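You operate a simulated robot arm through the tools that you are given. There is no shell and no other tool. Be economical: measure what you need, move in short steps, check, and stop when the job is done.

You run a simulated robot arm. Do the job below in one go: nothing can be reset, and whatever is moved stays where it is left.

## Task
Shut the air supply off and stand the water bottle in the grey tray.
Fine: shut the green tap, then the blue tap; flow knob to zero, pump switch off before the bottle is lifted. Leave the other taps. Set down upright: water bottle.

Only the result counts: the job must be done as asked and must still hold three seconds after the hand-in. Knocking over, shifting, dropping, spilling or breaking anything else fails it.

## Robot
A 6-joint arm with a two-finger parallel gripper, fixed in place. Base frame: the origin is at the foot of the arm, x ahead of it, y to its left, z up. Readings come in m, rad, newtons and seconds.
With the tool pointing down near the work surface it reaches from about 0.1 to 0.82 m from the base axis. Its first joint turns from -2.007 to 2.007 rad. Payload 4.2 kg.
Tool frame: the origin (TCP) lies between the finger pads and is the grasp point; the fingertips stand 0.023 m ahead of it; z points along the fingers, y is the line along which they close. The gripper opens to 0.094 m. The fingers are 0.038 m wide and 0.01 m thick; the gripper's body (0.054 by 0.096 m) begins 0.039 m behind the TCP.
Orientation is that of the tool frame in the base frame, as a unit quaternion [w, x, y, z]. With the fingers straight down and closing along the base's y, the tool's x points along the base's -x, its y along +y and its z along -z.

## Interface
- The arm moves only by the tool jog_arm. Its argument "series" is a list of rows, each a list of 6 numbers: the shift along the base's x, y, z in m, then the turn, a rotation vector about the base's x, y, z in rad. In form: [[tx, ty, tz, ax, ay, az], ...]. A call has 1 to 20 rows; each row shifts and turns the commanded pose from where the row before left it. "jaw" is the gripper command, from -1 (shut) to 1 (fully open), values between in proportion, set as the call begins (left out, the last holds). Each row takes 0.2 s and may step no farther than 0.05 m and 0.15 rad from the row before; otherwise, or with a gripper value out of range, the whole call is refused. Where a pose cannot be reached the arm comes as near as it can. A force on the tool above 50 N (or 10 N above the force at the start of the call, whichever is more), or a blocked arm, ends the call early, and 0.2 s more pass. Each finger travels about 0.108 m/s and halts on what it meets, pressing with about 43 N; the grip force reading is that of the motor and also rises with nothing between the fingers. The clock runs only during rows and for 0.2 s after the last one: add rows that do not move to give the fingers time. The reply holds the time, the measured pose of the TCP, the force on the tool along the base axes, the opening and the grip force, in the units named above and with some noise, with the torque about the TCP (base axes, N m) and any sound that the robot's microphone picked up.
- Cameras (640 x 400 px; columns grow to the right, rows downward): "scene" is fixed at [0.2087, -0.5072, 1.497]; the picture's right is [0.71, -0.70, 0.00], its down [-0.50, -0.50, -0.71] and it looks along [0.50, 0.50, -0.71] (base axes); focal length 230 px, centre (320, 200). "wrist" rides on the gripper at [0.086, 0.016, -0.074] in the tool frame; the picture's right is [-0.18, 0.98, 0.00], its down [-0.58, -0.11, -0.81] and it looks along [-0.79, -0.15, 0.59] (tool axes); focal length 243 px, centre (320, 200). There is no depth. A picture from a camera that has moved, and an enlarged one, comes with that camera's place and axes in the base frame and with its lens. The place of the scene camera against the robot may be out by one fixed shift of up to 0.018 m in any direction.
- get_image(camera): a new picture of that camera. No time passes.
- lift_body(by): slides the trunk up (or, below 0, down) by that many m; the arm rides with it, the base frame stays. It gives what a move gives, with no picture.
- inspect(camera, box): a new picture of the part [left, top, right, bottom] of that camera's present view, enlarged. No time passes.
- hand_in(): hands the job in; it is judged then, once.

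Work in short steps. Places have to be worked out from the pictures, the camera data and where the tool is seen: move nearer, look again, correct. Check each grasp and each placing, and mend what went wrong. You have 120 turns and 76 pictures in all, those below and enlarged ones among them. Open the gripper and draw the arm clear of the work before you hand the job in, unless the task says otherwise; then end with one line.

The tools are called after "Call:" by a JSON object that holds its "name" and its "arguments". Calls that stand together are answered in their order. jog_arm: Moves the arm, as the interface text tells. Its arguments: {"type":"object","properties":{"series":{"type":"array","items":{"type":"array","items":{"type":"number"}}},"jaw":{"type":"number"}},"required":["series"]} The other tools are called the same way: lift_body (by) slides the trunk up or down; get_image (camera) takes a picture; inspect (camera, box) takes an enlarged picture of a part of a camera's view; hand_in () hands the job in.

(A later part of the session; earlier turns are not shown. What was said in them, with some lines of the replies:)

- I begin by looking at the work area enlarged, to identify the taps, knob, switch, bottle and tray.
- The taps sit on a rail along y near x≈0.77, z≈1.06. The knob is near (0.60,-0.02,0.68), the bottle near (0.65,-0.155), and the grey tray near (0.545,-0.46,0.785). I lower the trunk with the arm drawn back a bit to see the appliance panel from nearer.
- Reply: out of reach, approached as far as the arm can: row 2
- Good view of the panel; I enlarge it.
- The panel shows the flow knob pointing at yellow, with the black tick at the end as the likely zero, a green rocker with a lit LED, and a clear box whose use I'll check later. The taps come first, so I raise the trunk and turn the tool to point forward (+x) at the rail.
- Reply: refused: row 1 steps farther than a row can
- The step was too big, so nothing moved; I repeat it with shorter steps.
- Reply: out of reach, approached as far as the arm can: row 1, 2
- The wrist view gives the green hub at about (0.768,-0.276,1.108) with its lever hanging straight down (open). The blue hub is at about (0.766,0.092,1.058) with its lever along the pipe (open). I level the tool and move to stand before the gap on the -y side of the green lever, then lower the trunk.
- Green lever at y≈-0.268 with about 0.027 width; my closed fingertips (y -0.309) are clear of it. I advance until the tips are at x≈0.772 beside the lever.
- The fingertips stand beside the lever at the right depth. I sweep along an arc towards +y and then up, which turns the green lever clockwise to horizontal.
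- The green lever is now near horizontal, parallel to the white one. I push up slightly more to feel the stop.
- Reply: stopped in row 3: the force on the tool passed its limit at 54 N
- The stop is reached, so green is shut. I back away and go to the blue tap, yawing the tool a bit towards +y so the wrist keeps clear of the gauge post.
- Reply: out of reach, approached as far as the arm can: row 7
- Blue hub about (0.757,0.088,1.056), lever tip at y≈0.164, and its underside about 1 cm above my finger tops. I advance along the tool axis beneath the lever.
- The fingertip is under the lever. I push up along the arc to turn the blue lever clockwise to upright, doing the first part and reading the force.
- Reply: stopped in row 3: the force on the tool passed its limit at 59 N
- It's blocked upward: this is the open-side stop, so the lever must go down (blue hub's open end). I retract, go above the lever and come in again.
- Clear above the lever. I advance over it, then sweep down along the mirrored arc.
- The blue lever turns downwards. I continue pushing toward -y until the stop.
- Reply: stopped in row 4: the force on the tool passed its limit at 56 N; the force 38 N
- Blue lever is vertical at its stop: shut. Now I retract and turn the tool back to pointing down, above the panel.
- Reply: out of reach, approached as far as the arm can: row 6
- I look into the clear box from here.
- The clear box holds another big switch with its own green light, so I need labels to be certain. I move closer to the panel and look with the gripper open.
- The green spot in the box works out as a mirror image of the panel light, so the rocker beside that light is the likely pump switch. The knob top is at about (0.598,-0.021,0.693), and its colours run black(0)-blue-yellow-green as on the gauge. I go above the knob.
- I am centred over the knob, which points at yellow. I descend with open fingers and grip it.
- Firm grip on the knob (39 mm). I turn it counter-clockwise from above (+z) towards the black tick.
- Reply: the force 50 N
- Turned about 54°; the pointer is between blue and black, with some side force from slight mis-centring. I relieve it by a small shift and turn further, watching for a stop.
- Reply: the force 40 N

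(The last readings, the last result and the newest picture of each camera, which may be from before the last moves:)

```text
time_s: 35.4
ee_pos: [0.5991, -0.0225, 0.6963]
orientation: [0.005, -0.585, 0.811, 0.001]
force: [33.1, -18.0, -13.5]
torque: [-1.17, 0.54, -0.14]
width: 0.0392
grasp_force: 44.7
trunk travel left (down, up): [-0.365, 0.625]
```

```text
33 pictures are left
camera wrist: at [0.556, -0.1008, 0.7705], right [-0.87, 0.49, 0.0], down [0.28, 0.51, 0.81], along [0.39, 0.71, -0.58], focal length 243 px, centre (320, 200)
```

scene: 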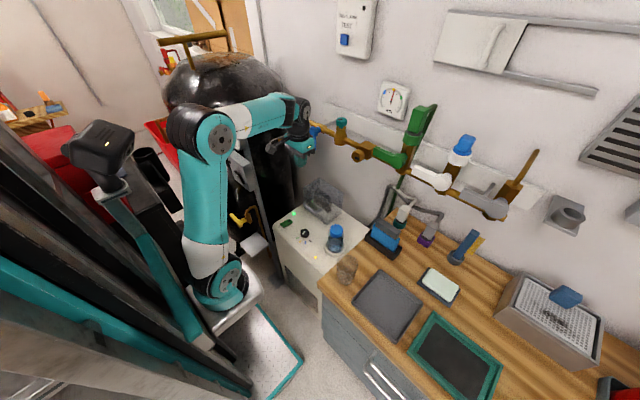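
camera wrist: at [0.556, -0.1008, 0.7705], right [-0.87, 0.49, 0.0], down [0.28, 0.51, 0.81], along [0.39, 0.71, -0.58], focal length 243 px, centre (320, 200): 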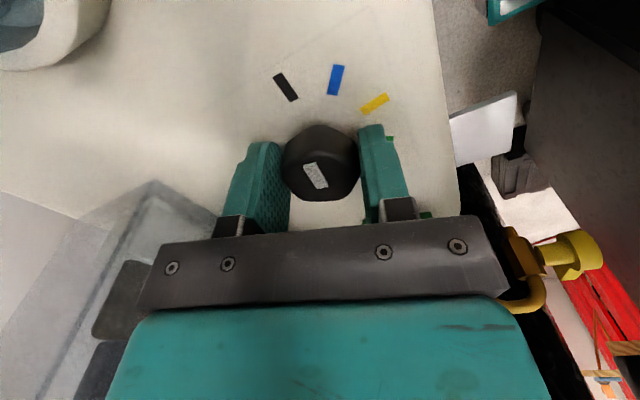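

Nearly at black; a few degrees more.

Call:
{"name": "jog_arm", "arguments": {"series": [[0.001, -0.001, 0, 0, 0, 0.05], [0, 0, 0, 0, 0, 0.05], [0, 0, 0, 0, 0, 0]]}}

Call:
{"name": "inspect", "arguments": {"camera": "wrist", "box": [240, 50, 410, 220]}}

```text
time_s: 36.2
ee_pos: [0.5991, -0.0233, 0.6957]
orientation: [0.006, -0.625, 0.781, 0.004]
force: [28.0, -8.6, -7.4]
torque: [-1.39, 0.06, -0.08]
width: 0.0393
grasp_force: 45.4
trunk travel left (down, up): [-0.365, 0.625]
```

```text
2.35 times, centred on (325, 135) of wrist
camera zoom: at [0.5645, -0.105, 0.7704], right [-0.92, 0.39, 0.0], down [0.23, 0.53, 0.81], along [0.32, 0.75, -0.58], focal length 571 px, centre (308, 353)
```

zoom: 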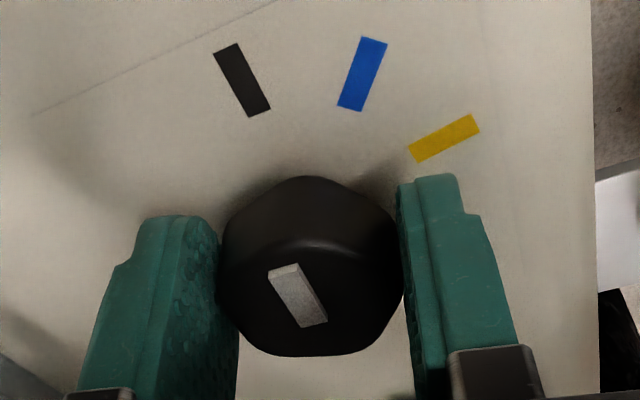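

Geometry puts the pointer within ~2–5° of the black tick. I add a small touch more, then release and rise to verify.

Call:
{"name": "jog_arm", "arguments": {"series": [[0.001, 0, 0, 0, 0, 0.04], [0, 0, 0, 0, 0, 0]]}}

Call:
{"name": "jog_arm", "arguments": {"series": [[0, 0, 0, 0, 0, 0], [0, 0, 0, 0, 0, 0], [0, 0, 0, 0, 0, 0], [0, 0, 0.04, 0, 0, 0], [0, 0, 0.04, 0, 0, 0], [0, 0, 0, 0, 0, 0]], "jaw": 1}}

Call:
{"name": "inspect", "arguments": {"camera": "wrist", "box": [220, 0, 420, 125]}}

```text
time_s: 36.8
ee_pos: [0.5989, -0.0229, 0.6951]
orientation: [0.004, -0.64, 0.769, 0.004]
force: [17.2, -7.2, -3.2]
torque: [-0.5, -0.33, -0.78]
width: 0.0392
grasp_force: 45.0
trunk travel left (down, up): [-0.365, 0.625]
```

```text
time_s: 38.2
ee_pos: [0.5987, -0.0235, 0.7774]
orientation: [0.005, -0.64, 0.768, 0.004]
force: [0.7, -0.2, 0.2]
torque: [-0.01, 0.0, -0.01]
width: 0.0941
grasp_force: 0.0
trunk travel left (down, up): [-0.365, 0.625]
```

```text
3.20 times, centred on (320, 62) of wrist
camera zoom: at [0.5676, -0.1071, 0.8517], right [-0.93, 0.36, 0.0], down [0.21, 0.54, 0.81], along [0.29, 0.76, -0.58], focal length 776 px, centre (320, 640)
```

zoom: 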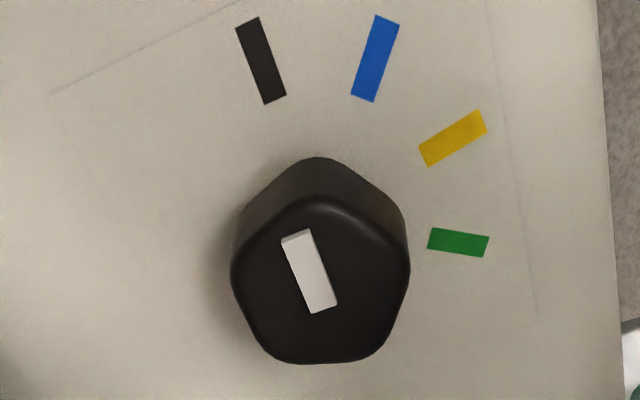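

The pointer is now aligned with the black tick (within ~2°). Next the rocker at about (0.58,0.09): I look at its tilt from this side.

Call:
{"name": "get_image", "arguments": {"camera": "wrist"}}

Call:
{"name": "inspect", "arguments": {"camera": "scene", "box": [270, 205, 310, 240]}}

```text
30 pictures are left
camera wrist: at [0.5676, -0.1071, 0.8517], right [-0.93, 0.36, 0.0], down [0.21, 0.54, 0.81], along [0.29, 0.76, -0.58], focal length 243 px, centre (320, 200)
```

wrist: 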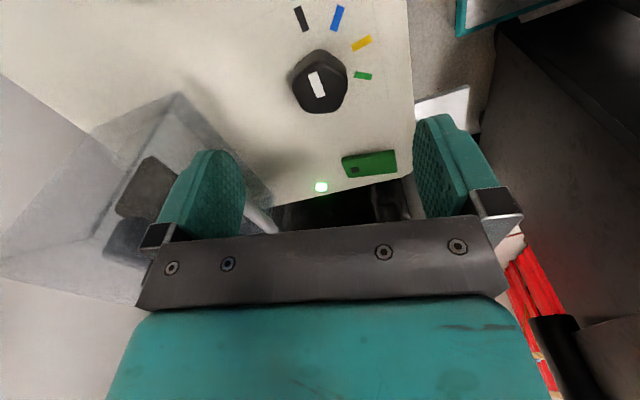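

```text
11.43 times, centred on (290, 222) of scene
camera zoom: at [0.2087, -0.5072, 1.497], right [0.71, -0.7, 0.0], down [-0.5, -0.5, -0.71], along [0.5, 0.5, -0.71], focal length 2631 px, centre (663, -57)
```

zoom: 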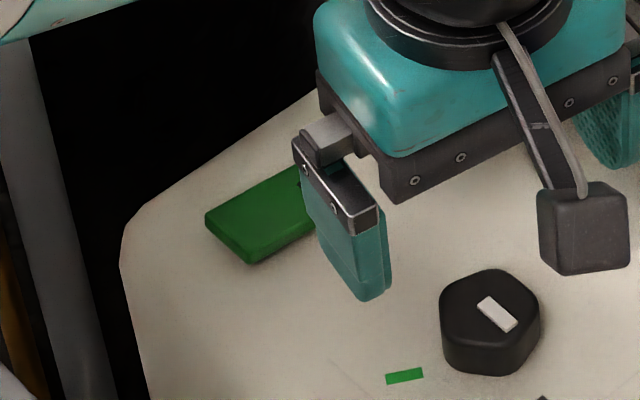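

Call:
{"name": "inspect", "arguments": {"camera": "wrist", "box": [310, 130, 420, 200]}}

```text
5.71 times, centred on (365, 165) of wrist
camera zoom: at [0.5676, -0.1071, 0.8517], right [-0.93, 0.36, 0.0], down [0.21, 0.54, 0.81], along [0.29, 0.76, -0.58], focal length 1386 px, centre (63, 400)
```

zoom: 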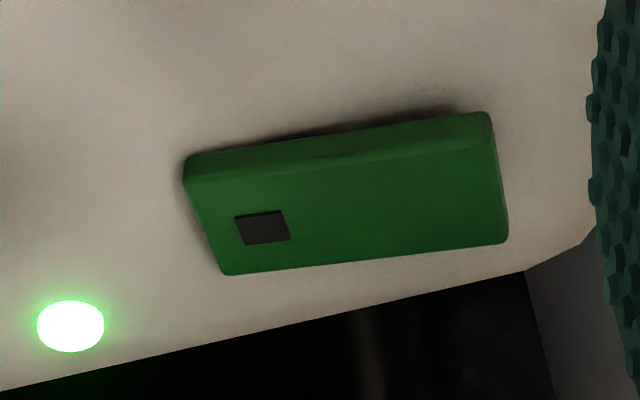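

The -x end of the rocker is raised (wider shadow), while the marked end by the lit LED is pressed. I close the fingers and go above the raised end at (0.569,0.087).

Call:
{"name": "jog_arm", "arguments": {"series": [[-0.01, 0.037, 0, 0, 0, 0], [-0.01, 0.037, 0, 0, 0, 0], [-0.0097, 0.0365, 0, 0, 0, 0], [0, 0, -0.03, 0, 0, 0], [0, 0, -0.02, 0, 0, 0], [0, 0, 0, 0, 0, 0]], "jaw": -1}}

Call:
{"name": "get_image", "arguments": {"camera": "wrist"}}

Call:
{"name": "inspect", "arguments": {"camera": "scene", "box": [265, 195, 315, 240]}}

```text
time_s: 39.6
ee_pos: [0.5686, 0.0889, 0.7261]
orientation: [0.005, -0.64, 0.768, 0.004]
force: [0.5, -0.4, 0.0]
torque: [0.0, 0.04, -0.01]
width: 0.0
grasp_force: 42.1
trunk travel left (down, up): [-0.365, 0.625]
```

```text
27 pictures are left
camera wrist: at [0.5375, 0.0049, 0.8009], right [-0.93, 0.36, 0.0], down [0.21, 0.54, 0.81], along [0.29, 0.76, -0.58], focal length 243 px, centre (320, 200)
```

wrist: 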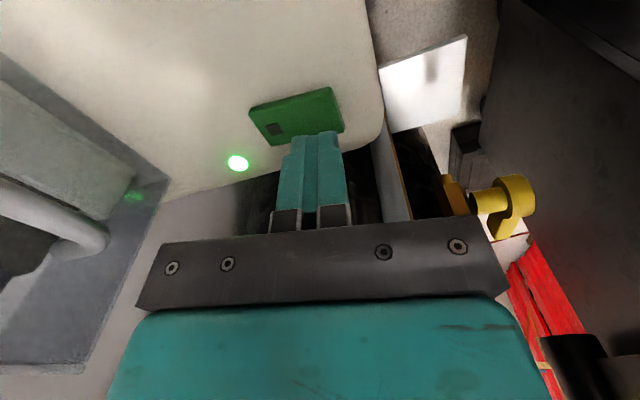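

```text
8.89 times, centred on (290, 218) of scene
camera zoom: at [0.2087, -0.5072, 1.497], right [0.71, -0.7, 0.0], down [-0.5, -0.5, -0.71], along [0.5, 0.5, -0.71], focal length 2046 px, centre (587, 44)
```

zoom: 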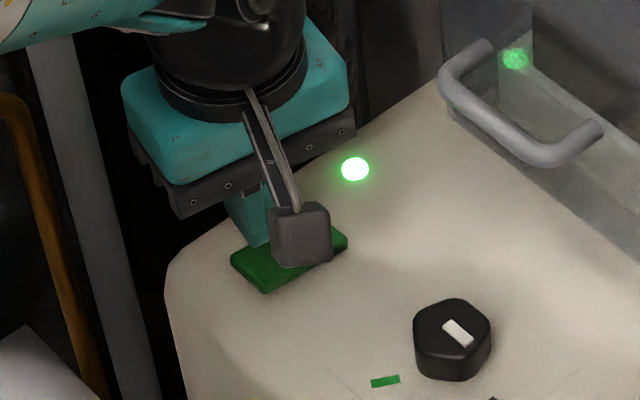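

Position is right over the raised end. I press down in small steps.

Call:
{"name": "jog_arm", "arguments": {"series": [[0, -0.003, -0.012, 0, 0, 0], [0, 0, -0.006, 0, 0, 0], [0, 0, -0.004, 0, 0, 0], [0, 0, -0.004, 0, 0, 0], [0, 0, -0.004, 0, 0, 0], [0, 0, -0.004, 0, 0, 0], [0, 0, -0.004, 0, 0, 0]]}}

Call:
{"name": "inspect", "arguments": {"camera": "scene", "box": [265, 195, 345, 260]}}

```text
time_s: 41.2
ee_pos: [0.569, 0.0836, 0.6941]
orientation: [0.006, -0.642, 0.767, 0.004]
force: [-15.9, -8.1, 31.1]
torque: [0.23, 0.01, 0.1]
width: 0.0
grasp_force: 42.0
trunk travel left (down, up): [-0.365, 0.625]
stopped in row 7: the force on the tool passed its limit at 58 N (the readings are from after the stop); the commanded pose is now the measured one
```

```text
6.15 times, centred on (305, 228) of scene
camera zoom: at [0.2087, -0.5072, 1.497], right [0.71, -0.7, 0.0], down [-0.5, -0.5, -0.71], along [0.5, 0.5, -0.71], focal length 1417 px, centre (412, 31)
```

zoom: 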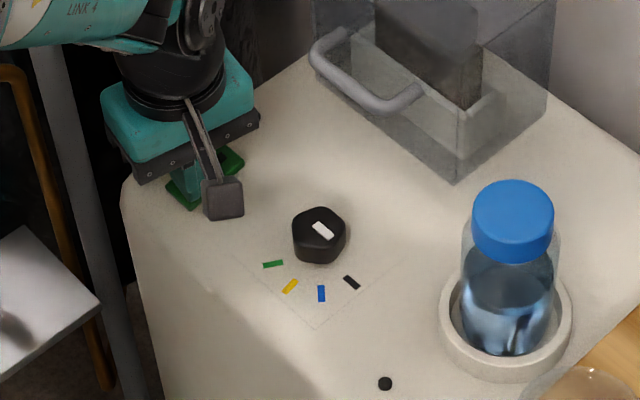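

All indicator lights went out, so the pump is off. I rise and check the rocker, then turn the tool to close along x with the camera on the +y side for the bottle.

Call:
{"name": "jog_arm", "arguments": {"series": [[0, 0, 0.03, 0, 0, 0], [0, 0, 0.04, 0, 0, 0], [0, -0.02, 0.04, 0, 0, -0.148], [0, -0.02, 0.04, 0, 0, -0.148], [0.01, -0.02, 0.04, 0, 0, -0.148], [0.01, -0.02, 0, 0, 0, -0.148], [0.01, -0.02, 0, 0, 0, -0.148], [0.01, -0.02, 0, 0, 0, -0.148], [0.01, -0.02, 0, 0, 0, -0.148], [0.01, -0.02, 0, 0, 0, -0.148], [0.01, -0.02, 0, 0, 0, -0.148], [0.01, -0.02, 0, 0, 0, -0.148], [0, -0.02, 0, 0, 0, -0.148], [0, -0.018, 0, 0, 0, -0.148], [0, 0, 0, 0, 0, -0.148], [0, 0, 0, 0, 0, -0.148], [0, 0, 0, 0, 0, -0.148], [0, 0, 0, 0, 0, -0.148], [0, 0, 0, 0, 0, -0.148], [0, 0, 0, 0, 0, -0.148]], "jaw": 1}}

Call:
{"name": "get_image", "arguments": {"camera": "scene"}}

Call:
{"name": "get_image", "arguments": {"camera": "wrist"}}

```text
time_s: 45.4
ee_pos: [0.6495, -0.1527, 0.8816]
orientation: [0.005, 0.595, 0.803, -0.005]
force: [-0.6, -0.6, -0.3]
torque: [-0.05, -0.02, 0.0]
width: 0.0939
grasp_force: 0.0
trunk travel left (down, up): [-0.365, 0.625]
```

```text
24 pictures are left
```

scene: 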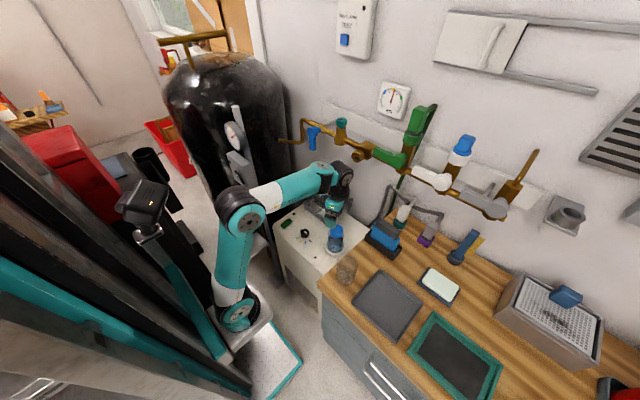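

```text
23 pictures are left
camera wrist: at [0.64, -0.0645, 0.956], right [0.99, 0.11, 0.0], down [0.06, -0.58, 0.81], along [0.09, -0.81, -0.58], focal length 243 px, centre (320, 200)
```

wrist: 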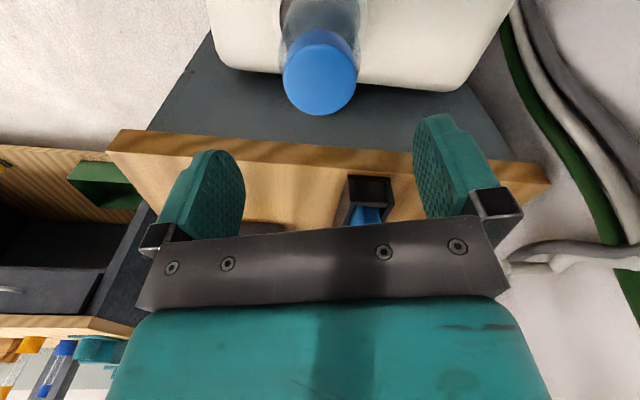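

Taps, knob and switch look right. The bottle cap is at about (0.650,-0.155) with its top at about z 0.78; I descend part way, square up the yaw and look.

Call:
{"name": "jog_arm", "arguments": {"series": [[0, -0.002, -0.02, 0, 0, -0.14], [0, 0, -0.02, 0, 0, -0.14], [0, 0, -0.03, 0, 0, 0], [0, 0, 0, 0, 0, 0]], "jaw": 1}}

Call:
{"name": "get_image", "arguments": {"camera": "wrist"}}

Call:
{"name": "inspect", "arguments": {"camera": "scene", "box": [270, 170, 390, 280]}}

```text
time_s: 46.4
ee_pos: [0.6487, -0.1547, 0.8105]
orientation: [0.005, 0.7, 0.714, -0.005]
force: [0.9, -0.3, 0.4]
torque: [-0.03, -0.02, 0.0]
width: 0.0943
grasp_force: 0.0
trunk travel left (down, up): [-0.365, 0.625]
```

```text
22 pictures are left
camera wrist: at [0.6638, -0.0667, 0.8852], right [0.99, -0.17, 0.0], down [-0.1, -0.57, 0.81], along [-0.14, -0.8, -0.58], focal length 243 px, centre (320, 200)
```

wrist: 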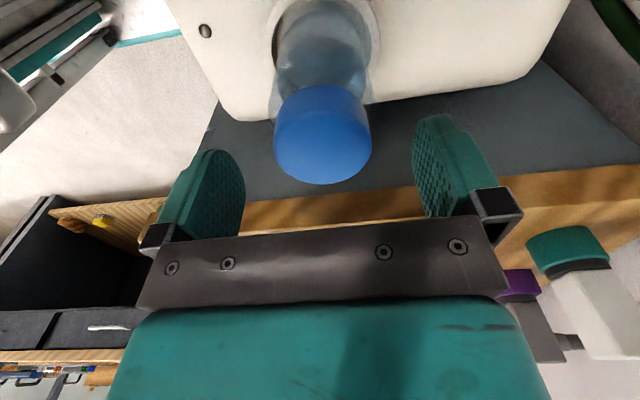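

```text
3.64 times, centred on (330, 225) of scene
camera zoom: at [0.2087, -0.5072, 1.497], right [0.71, -0.7, 0.0], down [-0.5, -0.5, -0.71], along [0.5, 0.5, -0.71], focal length 837 px, centre (284, 109)
```

zoom: 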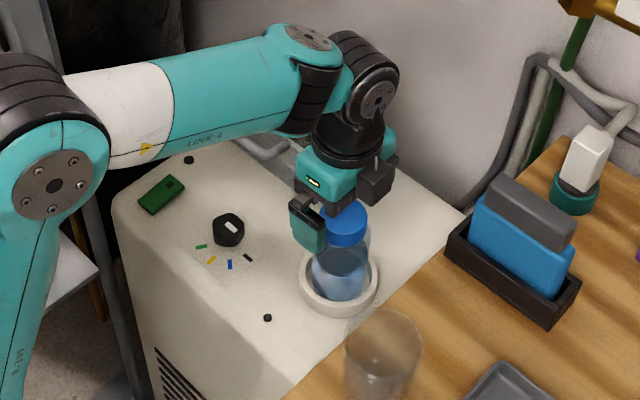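

Well centred (cap ≈(0.650,-0.153), 52 mm wide). I descend to z≈0.76, close on it and check the grip.

Call:
{"name": "jog_arm", "arguments": {"series": [[0.001, 0.001, -0.025, 0, 0, 0], [0, 0, -0.015, 0, 0, 0], [0, 0, -0.011, 0, 0, 0], [0, 0, 0, 0, 0, 0]]}}

Call:
{"name": "jog_arm", "arguments": {"series": [[0, 0, 0, 0, 0, 0], [0, 0, 0, 0, 0, 0], [0, 0, 0, 0, 0, 0]], "jaw": -0.3}}

Call:
{"name": "get_image", "arguments": {"camera": "wrist"}}

```text
time_s: 47.4
ee_pos: [0.6509, -0.1542, 0.7612]
orientation: [0.005, 0.701, 0.713, -0.006]
force: [-0.9, 0.2, -0.1]
torque: [0.04, -0.03, 0.01]
width: 0.094
grasp_force: 0.0
trunk travel left (down, up): [-0.365, 0.625]
```

```text
time_s: 48.2
ee_pos: [0.6509, -0.1534, 0.7604]
orientation: [0.004, 0.701, 0.713, -0.005]
force: [0.7, 0.1, -0.1]
torque: [0.03, 0.0, 0.01]
width: 0.0633
grasp_force: 42.9
trunk travel left (down, up): [-0.365, 0.625]
```

```text
20 pictures are left
camera wrist: at [0.6651, -0.0661, 0.835], right [0.99, -0.17, 0.0], down [-0.1, -0.57, 0.81], along [-0.13, -0.8, -0.58], focal length 243 px, centre (320, 200)
```

wrist: 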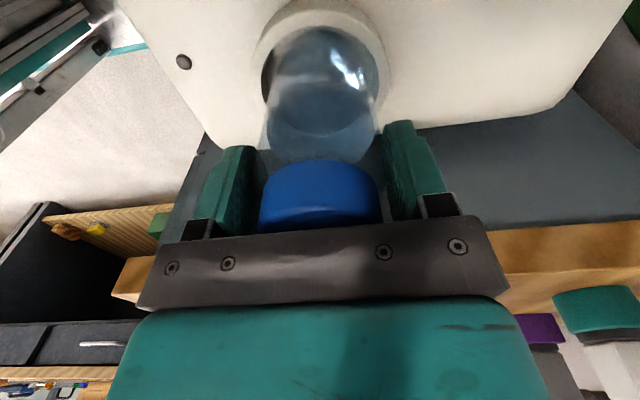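

The tips hold the bottle's shoulder at 63 mm, just barely. I reopen slightly, go 8 mm lower and grip again for more purchase.

Call:
{"name": "jog_arm", "arguments": {"series": [[0, 0, 0, 0, 0, 0], [0, 0, 0, 0, 0, 0], [0, 0, -0.008, 0, 0, 0], [0, 0, 0, 0, 0, 0]], "jaw": 0.9}}

Call:
{"name": "jog_arm", "arguments": {"series": [[0, 0, 0, 0, 0, 0], [0, 0, 0, 0, 0, 0], [0, 0, 0, 0, 0, 0]], "jaw": -1}}

Call:
{"name": "jog_arm", "arguments": {"series": [[0, 0, 0.01, 0, 0, 0], [0, 0, 0.015, 0, 0, 0], [0, 0, 0.02, 0, 0, 0], [0, 0, 0, 0, 0, 0]]}}

Call:
{"name": "get_image", "arguments": {"camera": "wrist"}}

```text
time_s: 49.2
ee_pos: [0.651, -0.1529, 0.7541]
orientation: [0.005, 0.701, 0.713, -0.005]
force: [0.2, 0.6, 10.5]
torque: [0.18, 0.0, 0.01]
width: 0.0894
grasp_force: 0.1
trunk travel left (down, up): [-0.365, 0.625]
```

```text
time_s: 50.0
ee_pos: [0.6504, -0.1534, 0.7537]
orientation: [0.004, 0.701, 0.713, -0.005]
force: [-3.3, -1.7, 19.8]
torque: [0.35, 0.26, 0.02]
width: 0.0634
grasp_force: 42.9
trunk travel left (down, up): [-0.365, 0.625]
```

```text
time_s: 51.0
ee_pos: [0.6508, -0.1553, 0.797]
orientation: [0.004, 0.7, 0.714, -0.006]
force: [0.5, 0.1, -2.9]
torque: [0.0, 0.01, 0.02]
width: 0.0634
grasp_force: 42.9
trunk travel left (down, up): [-0.365, 0.625]
```

```text
19 pictures are left
camera wrist: at [0.6652, -0.0662, 0.8715], right [0.99, -0.17, 0.0], down [-0.1, -0.57, 0.81], along [-0.13, -0.8, -0.58], focal length 243 px, centre (320, 200)
```

wrist: 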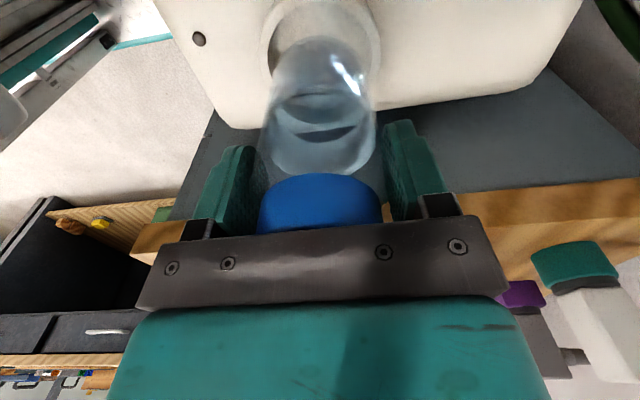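

The bottle is held (about 3 N) and rising upright. I raise the trunk to clear the glass and the counter items.

Call:
{"name": "lift_body", "arguments": {"by": 0.2}}

Call:
{"name": "get_image", "arguments": {"camera": "scene"}}

```text
time_s: 53.1
ee_pos: [0.6504, -0.1539, 0.9987]
orientation: [0.004, 0.701, 0.713, -0.006]
force: [0.7, 0.2, -3.0]
torque: [-0.01, 0.02, 0.02]
width: 0.0632
grasp_force: 42.8
trunk travel left (down, up): [-0.565, 0.425]
```

```text
18 pictures are left
```

scene: 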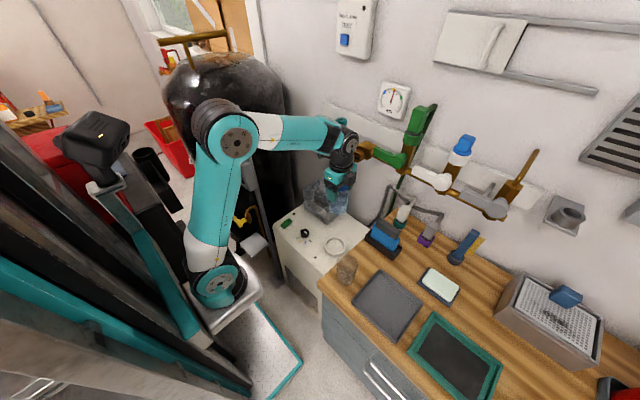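

Lifted clear. I carry it over to the tray centre at about (0.547,-0.457), gently.

Call:
{"name": "jog_arm", "arguments": {"series": [[-0.015, -0.01, 0, 0, 0, 0], [-0.015, -0.025, 0, 0, 0, 0], [-0.01, -0.03, 0, 0, 0, 0], [-0.01, -0.03, 0, 0, 0, 0], [-0.01, -0.03, 0, 0, 0, 0], [-0.01, -0.03, 0, 0, 0, 0], [-0.01, -0.03, 0, 0, 0, 0], [-0.008, -0.03, 0, 0, 0, 0], [-0.008, -0.03, 0, 0, 0, 0], [-0.008, -0.03, 0, 0, 0, 0], [0, -0.02, 0, 0, 0, 0], [0, -0.008, 0, 0, 0, 0], [0, 0, 0, 0, 0, 0]]}}

Call:
{"name": "get_image", "arguments": {"camera": "scene"}}

Call:
{"name": "get_image", "arguments": {"camera": "wrist"}}

```text
time_s: 55.9
ee_pos: [0.5461, -0.4572, 0.9978]
orientation: [0.005, 0.701, 0.713, -0.006]
force: [0.1, -0.1, -3.4]
torque: [0.0, 0.0, 0.01]
width: 0.0635
grasp_force: 43.2
trunk travel left (down, up): [-0.565, 0.425]
```

```text
17 pictures are left
```

scene: 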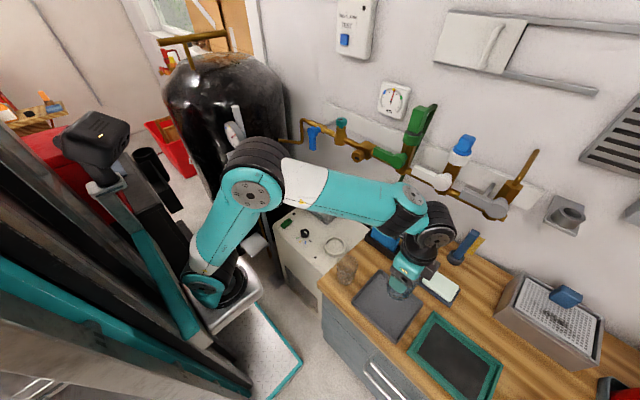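

```text
16 pictures are left
camera wrist: at [0.561, -0.3697, 1.0717], right [0.99, -0.17, 0.0], down [-0.1, -0.57, 0.81], along [-0.13, -0.8, -0.58], focal length 243 px, centre (320, 200)
```

wrist: 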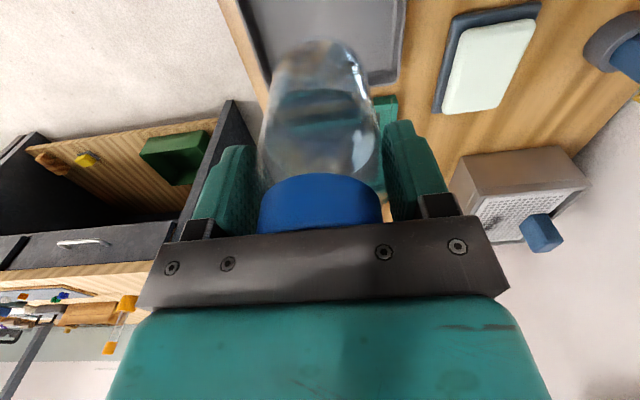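

Above the tray; its centre measures about (0.555,-0.457). I shift 8 mm in x, lower with the trunk most of the way and look before touching down.

Call:
{"name": "jog_arm", "arguments": {"series": [[0.008, 0, 0, 0, 0, 0], [0, 0, 0, 0, 0, 0]]}}

Call:
{"name": "lift_body", "arguments": {"by": -0.085}}

Call:
{"name": "get_image", "arguments": {"camera": "wrist"}}

Call:
{"name": "inspect", "arguments": {"camera": "scene", "box": [330, 220, 470, 350]}}

```text
time_s: 56.5
ee_pos: [0.5543, -0.457, 0.9968]
orientation: [0.005, 0.7, 0.714, -0.005]
force: [-0.1, 0.3, -2.7]
torque: [0.02, 0.02, 0.01]
width: 0.0632
grasp_force: 42.8
trunk travel left (down, up): [-0.565, 0.425]
```

```text
time_s: 57.7
ee_pos: [0.5547, -0.4571, 0.9131]
orientation: [0.005, 0.701, 0.713, -0.005]
force: [0.5, 0.0, -2.5]
torque: [0.01, -0.04, -0.02]
width: 0.0633
grasp_force: 43.0
trunk travel left (down, up): [-0.48, 0.51]
```

```text
15 pictures are left
camera wrist: at [0.5692, -0.3696, 0.9871], right [0.99, -0.17, 0.0], down [-0.1, -0.57, 0.81], along [-0.13, -0.8, -0.58], focal length 243 px, centre (320, 200)
```

wrist: 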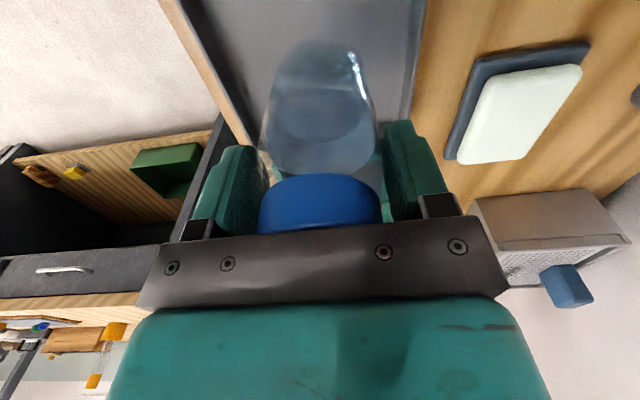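

```text
3.08 times, centred on (400, 285) of scene
camera zoom: at [0.2087, -0.5072, 1.497], right [0.71, -0.7, 0.0], down [-0.5, -0.5, -0.71], along [0.5, 0.5, -0.71], focal length 708 px, centre (74, -62)
```

zoom: 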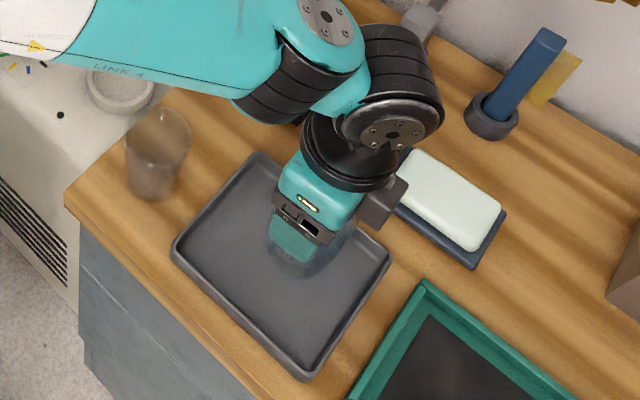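

Over the tray interior. I lower by small steps, watching the vertical force.

Call:
{"name": "jog_arm", "arguments": {"series": [[0, 0, -0.006, 0, 0, 0], [0, 0, -0.006, 0, 0, 0], [0, 0, -0.005, 0, 0, 0], [0, 0, 0, 0, 0, 0]]}}

Call:
{"name": "jog_arm", "arguments": {"series": [[0, 0, -0.003, 0, 0, 0], [0, 0, -0.003, 0, 0, 0], [0, 0, 0, 0, 0, 0]]}}

```text
time_s: 58.7
ee_pos: [0.5541, -0.4575, 0.8962]
orientation: [0.003, 0.701, 0.713, -0.006]
force: [-0.8, 0.4, -3.5]
torque: [0.03, 0.03, 0.03]
width: 0.0635
grasp_force: 42.4
trunk travel left (down, up): [-0.48, 0.51]
```

```text
time_s: 59.5
ee_pos: [0.5557, -0.4571, 0.8906]
orientation: [0.004, 0.701, 0.713, -0.005]
force: [0.8, -0.3, -2.8]
torque: [-0.02, 0.0, -0.03]
width: 0.0633
grasp_force: 43.1
trunk travel left (down, up): [-0.48, 0.51]
```

No contact yet; continuing down.

Call:
{"name": "jog_arm", "arguments": {"series": [[0, 0, -0.003, 0, 0, 0], [0, 0, -0.003, 0, 0, 0], [0, 0, 0, 0, 0, 0]]}}

Call:
{"name": "jog_arm", "arguments": {"series": [[0, 0, -0.003, 0, 0, 0], [0, 0, 0, 0, 0, 0]]}}

Call:
{"name": "inspect", "arguments": {"camera": "wrist", "box": [200, 0, 440, 200]}}

```text
time_s: 60.3
ee_pos: [0.5544, -0.4581, 0.8841]
orientation: [0.004, 0.701, 0.714, -0.006]
force: [-0.3, 0.5, -1.8]
torque: [0.02, 0.04, -0.03]
width: 0.0632
grasp_force: 43.5
trunk travel left (down, up): [-0.48, 0.51]
```

```text
time_s: 60.9
ee_pos: [0.5543, -0.4573, 0.8815]
orientation: [0.004, 0.701, 0.713, -0.005]
force: [0.5, 0.2, -2.4]
torque: [0.0, 0.0, -0.01]
width: 0.0634
grasp_force: 43.0
trunk travel left (down, up): [-0.48, 0.51]
```

```text
2.00 times, centred on (320, 100) of wrist
camera zoom: at [0.5693, -0.3695, 0.955], right [0.99, -0.17, 0.0], down [-0.1, -0.57, 0.81], along [-0.13, -0.8, -0.58], focal length 485 px, centre (320, 400)
```

zoom: 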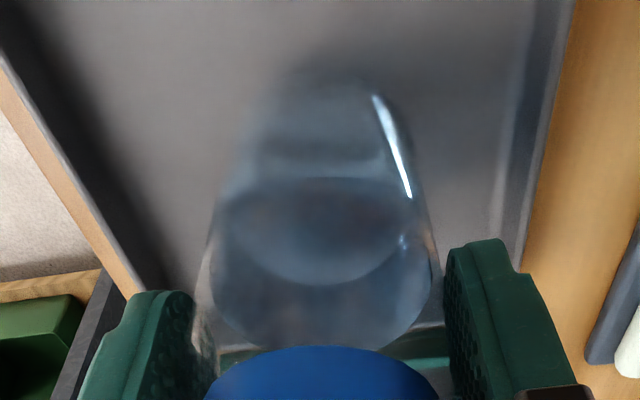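

Still hanging. Further down in 2 mm steps.

Call:
{"name": "jog_arm", "arguments": {"series": [[0, 0, -0.002, 0, 0, 0], [0, 0, -0.002, 0, 0, 0], [0, 0, 0, 0, 0, 0]]}}

Call:
{"name": "jog_arm", "arguments": {"series": [[0, 0, -0.002, 0, 0, 0], [0, 0, -0.002, 0, 0, 0], [0, 0, 0, 0, 0, 0]]}}

Call:
{"name": "jog_arm", "arguments": {"series": [[0, 0, -0.002, 0, 0, 0], [0, 0, 0, 0, 0, 0]]}}

```text
time_s: 61.7
ee_pos: [0.5554, -0.4568, 0.8769]
orientation: [0.004, 0.701, 0.713, -0.005]
force: [-0.2, -0.3, -2.2]
torque: [0.01, 0.0, 0.02]
width: 0.0631
grasp_force: 43.6
trunk travel left (down, up): [-0.48, 0.51]
```

```text
time_s: 62.5
ee_pos: [0.5534, -0.4578, 0.873]
orientation: [0.005, 0.7, 0.714, -0.006]
force: [-0.5, -0.3, -2.3]
torque: [-0.01, -0.04, -0.01]
width: 0.0634
grasp_force: 42.7
trunk travel left (down, up): [-0.48, 0.51]
```

```text
time_s: 63.1
ee_pos: [0.5546, -0.458, 0.872]
orientation: [0.006, 0.701, 0.713, -0.005]
force: [-2.1, 0.5, 9.8]
torque: [0.47, 0.13, 0.09]
width: 0.0635
grasp_force: 43.3
trunk travel left (down, up): [-0.48, 0.51]
```

Contact (+10 N). I ease off 1 mm, open the fingers, wait, and look before rising.

Call:
{"name": "jog_arm", "arguments": {"series": [[0, 0, 0.001, 0, 0, 0], [0, 0, 0, 0, 0, 0]]}}

Call:
{"name": "jog_arm", "arguments": {"series": [[0, 0, 0, 0, 0, 0], [0, 0, 0, 0, 0, 0], [0, 0, 0, 0, 0, 0]], "jaw": 0.95}}

Call:
{"name": "get_image", "arguments": {"camera": "wrist"}}

```text
time_s: 63.7
ee_pos: [0.5534, -0.4571, 0.8719]
orientation: [0.004, 0.701, 0.713, -0.005]
force: [-1.6, -0.1, 4.8]
torque: [0.13, 0.07, 0.04]
width: 0.0633
grasp_force: 43.2
trunk travel left (down, up): [-0.48, 0.51]
```

```text
time_s: 64.5
ee_pos: [0.555, -0.4574, 0.8716]
orientation: [0.005, 0.701, 0.713, -0.007]
force: [-0.7, -0.9, 1.2]
torque: [0.01, -0.03, -0.02]
width: 0.0917
grasp_force: 0.0
trunk travel left (down, up): [-0.48, 0.51]
```

```text
12 pictures are left
camera wrist: at [0.5693, -0.3695, 0.9462], right [0.99, -0.17, 0.0], down [-0.1, -0.57, 0.81], along [-0.13, -0.8, -0.58], focal length 243 px, centre (320, 200)
```

wrist: 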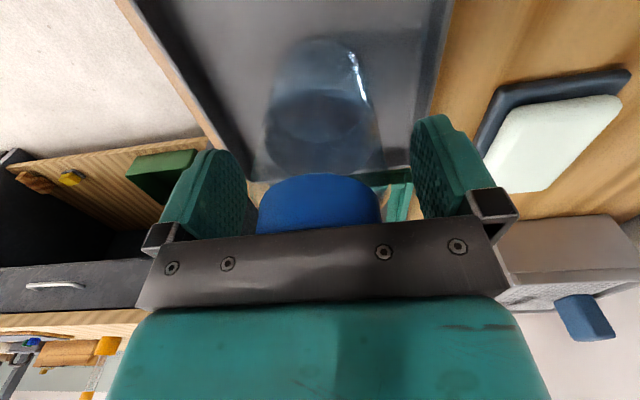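

The bottle stands free between the open fingers. I rise straight up and draw back.

Call:
{"name": "jog_arm", "arguments": {"series": [[0, 0, 0.02, 0, 0, 0], [0, 0, 0.03, 0, 0, 0], [0, 0, 0.04, 0, 0, 0], [0, 0, 0.04, 0, 0, 0], [0, 0, 0.04, 0, 0, 0], [0, 0, 0, 0, 0, 0]]}}

Call:
{"name": "lift_body", "arguments": {"by": 0.15}}

Call:
{"name": "jog_arm", "arguments": {"series": [[0, 0.04, 0, 0, 0, 0], [0, 0.04, 0, 0, 0, 0], [0, 0.04, 0, 0, 0, 0], [0, 0.04, 0, 0, 0, 0], [0, 0.04, 0, 0, 0, 0], [0, 0.04, 0, 0, 0, 0], [0, 0.04, 0, 0, 0, 0], [0, 0.04, 0, 0, 0, 0], [0, 0, 0, 0, 0, 0]]}}

Call:
{"name": "get_image", "arguments": {"camera": "scene"}}

Call:
{"name": "inspect", "arguments": {"camera": "scene", "box": [330, 220, 470, 350]}}

Call:
{"name": "inspect", "arguments": {"camera": "scene", "box": [265, 195, 365, 270]}}

Call:
{"name": "inspect", "arguments": {"camera": "scene", "box": [280, 70, 480, 200]}}

```text
time_s: 65.9
ee_pos: [0.5542, -0.4572, 1.0428]
orientation: [0.005, 0.701, 0.713, -0.006]
force: [0.5, 0.6, -0.9]
torque: [0.01, -0.02, 0.0]
width: 0.0916
grasp_force: 0.1
trunk travel left (down, up): [-0.48, 0.51]
```

```text
time_s: 67.7
ee_pos: [0.5529, -0.4574, 1.1913]
orientation: [0.005, 0.7, 0.714, -0.006]
force: [0.5, 0.0, 0.9]
torque: [-0.01, 0.0, 0.0]
width: 0.0913
grasp_force: 0.1
trunk travel left (down, up): [-0.63, 0.36]
```

```text
time_s: 69.7
ee_pos: [0.5528, -0.1353, 1.1916]
orientation: [0.004, 0.701, 0.713, -0.006]
force: [0.4, 0.8, 0.5]
torque: [-0.02, -0.01, -0.01]
width: 0.0915
grasp_force: 0.1
trunk travel left (down, up): [-0.63, 0.36]
```

```text
11 pictures are left
```

scene: 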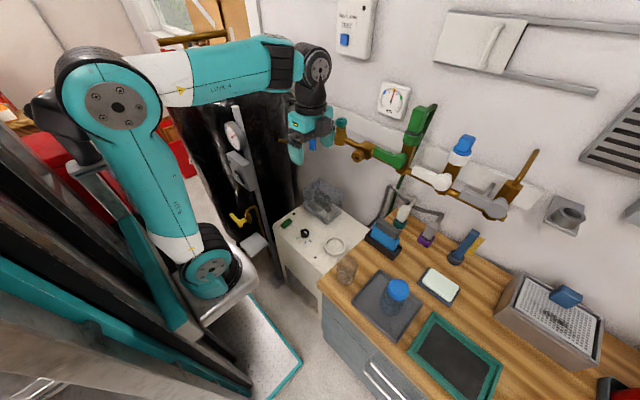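

```text
3.08 times, centred on (400, 285) of scene
camera zoom: at [0.2087, -0.5072, 1.497], right [0.71, -0.7, 0.0], down [-0.5, -0.5, -0.71], along [0.5, 0.5, -0.71], focal length 708 px, centre (74, -62)
```

zoom: 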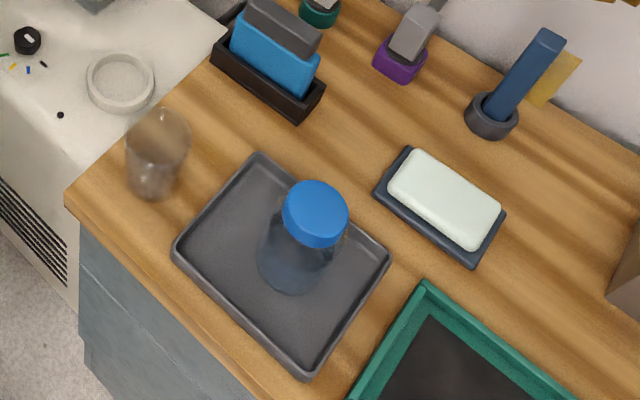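

```text
5.33 times, centred on (315, 232) of scene
camera zoom: at [0.2087, -0.5072, 1.497], right [0.71, -0.7, 0.0], down [-0.5, -0.5, -0.71], along [0.5, 0.5, -0.71], focal length 1228 px, centre (347, 27)
```

zoom: 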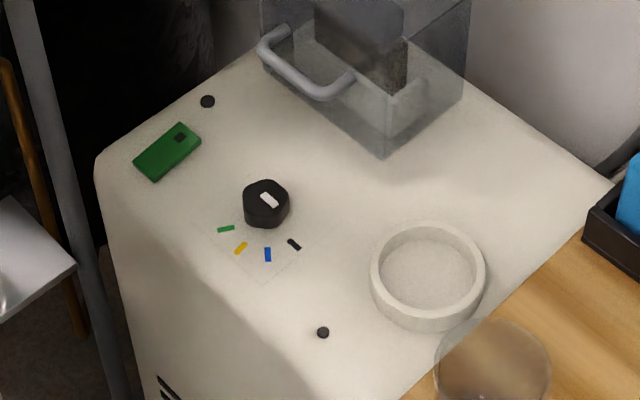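

```text
3.08 times, centred on (380, 135) of scene
camera zoom: at [0.2087, -0.5072, 1.497], right [0.71, -0.7, 0.0], down [-0.5, -0.5, -0.71], along [0.5, 0.5, -0.71], focal length 708 px, centre (135, 400)
```

zoom: 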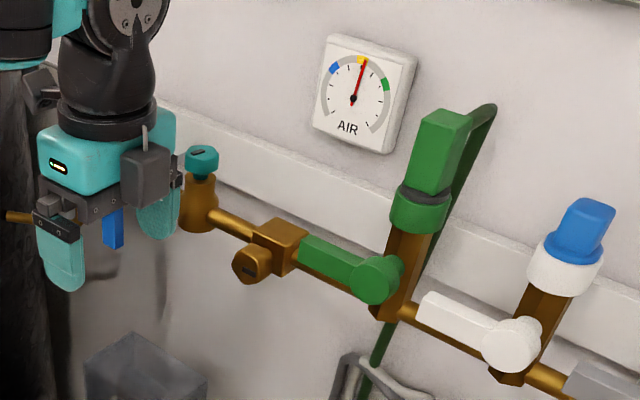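

The bottle stands upright near the tray's centre. The knob is at black, the rocker is off with its lights dark, and the green and blue taps are at their shut stops, with the arm clear. I hand in.

Call:
{"name": "hand_in", "arguments": {}}

```text
The job is handed in.
```

I shut the green tap and then the blue, turned the flow knob to zero and switched the pump off. Only then did I lift the water bottle; it now stands upright in the grey tray. I took the black tick as zero and the green rocker as the pump switch. The indicator lights went out when I pressed the rocker, but the AIR gauge needle has not moved from yellow.
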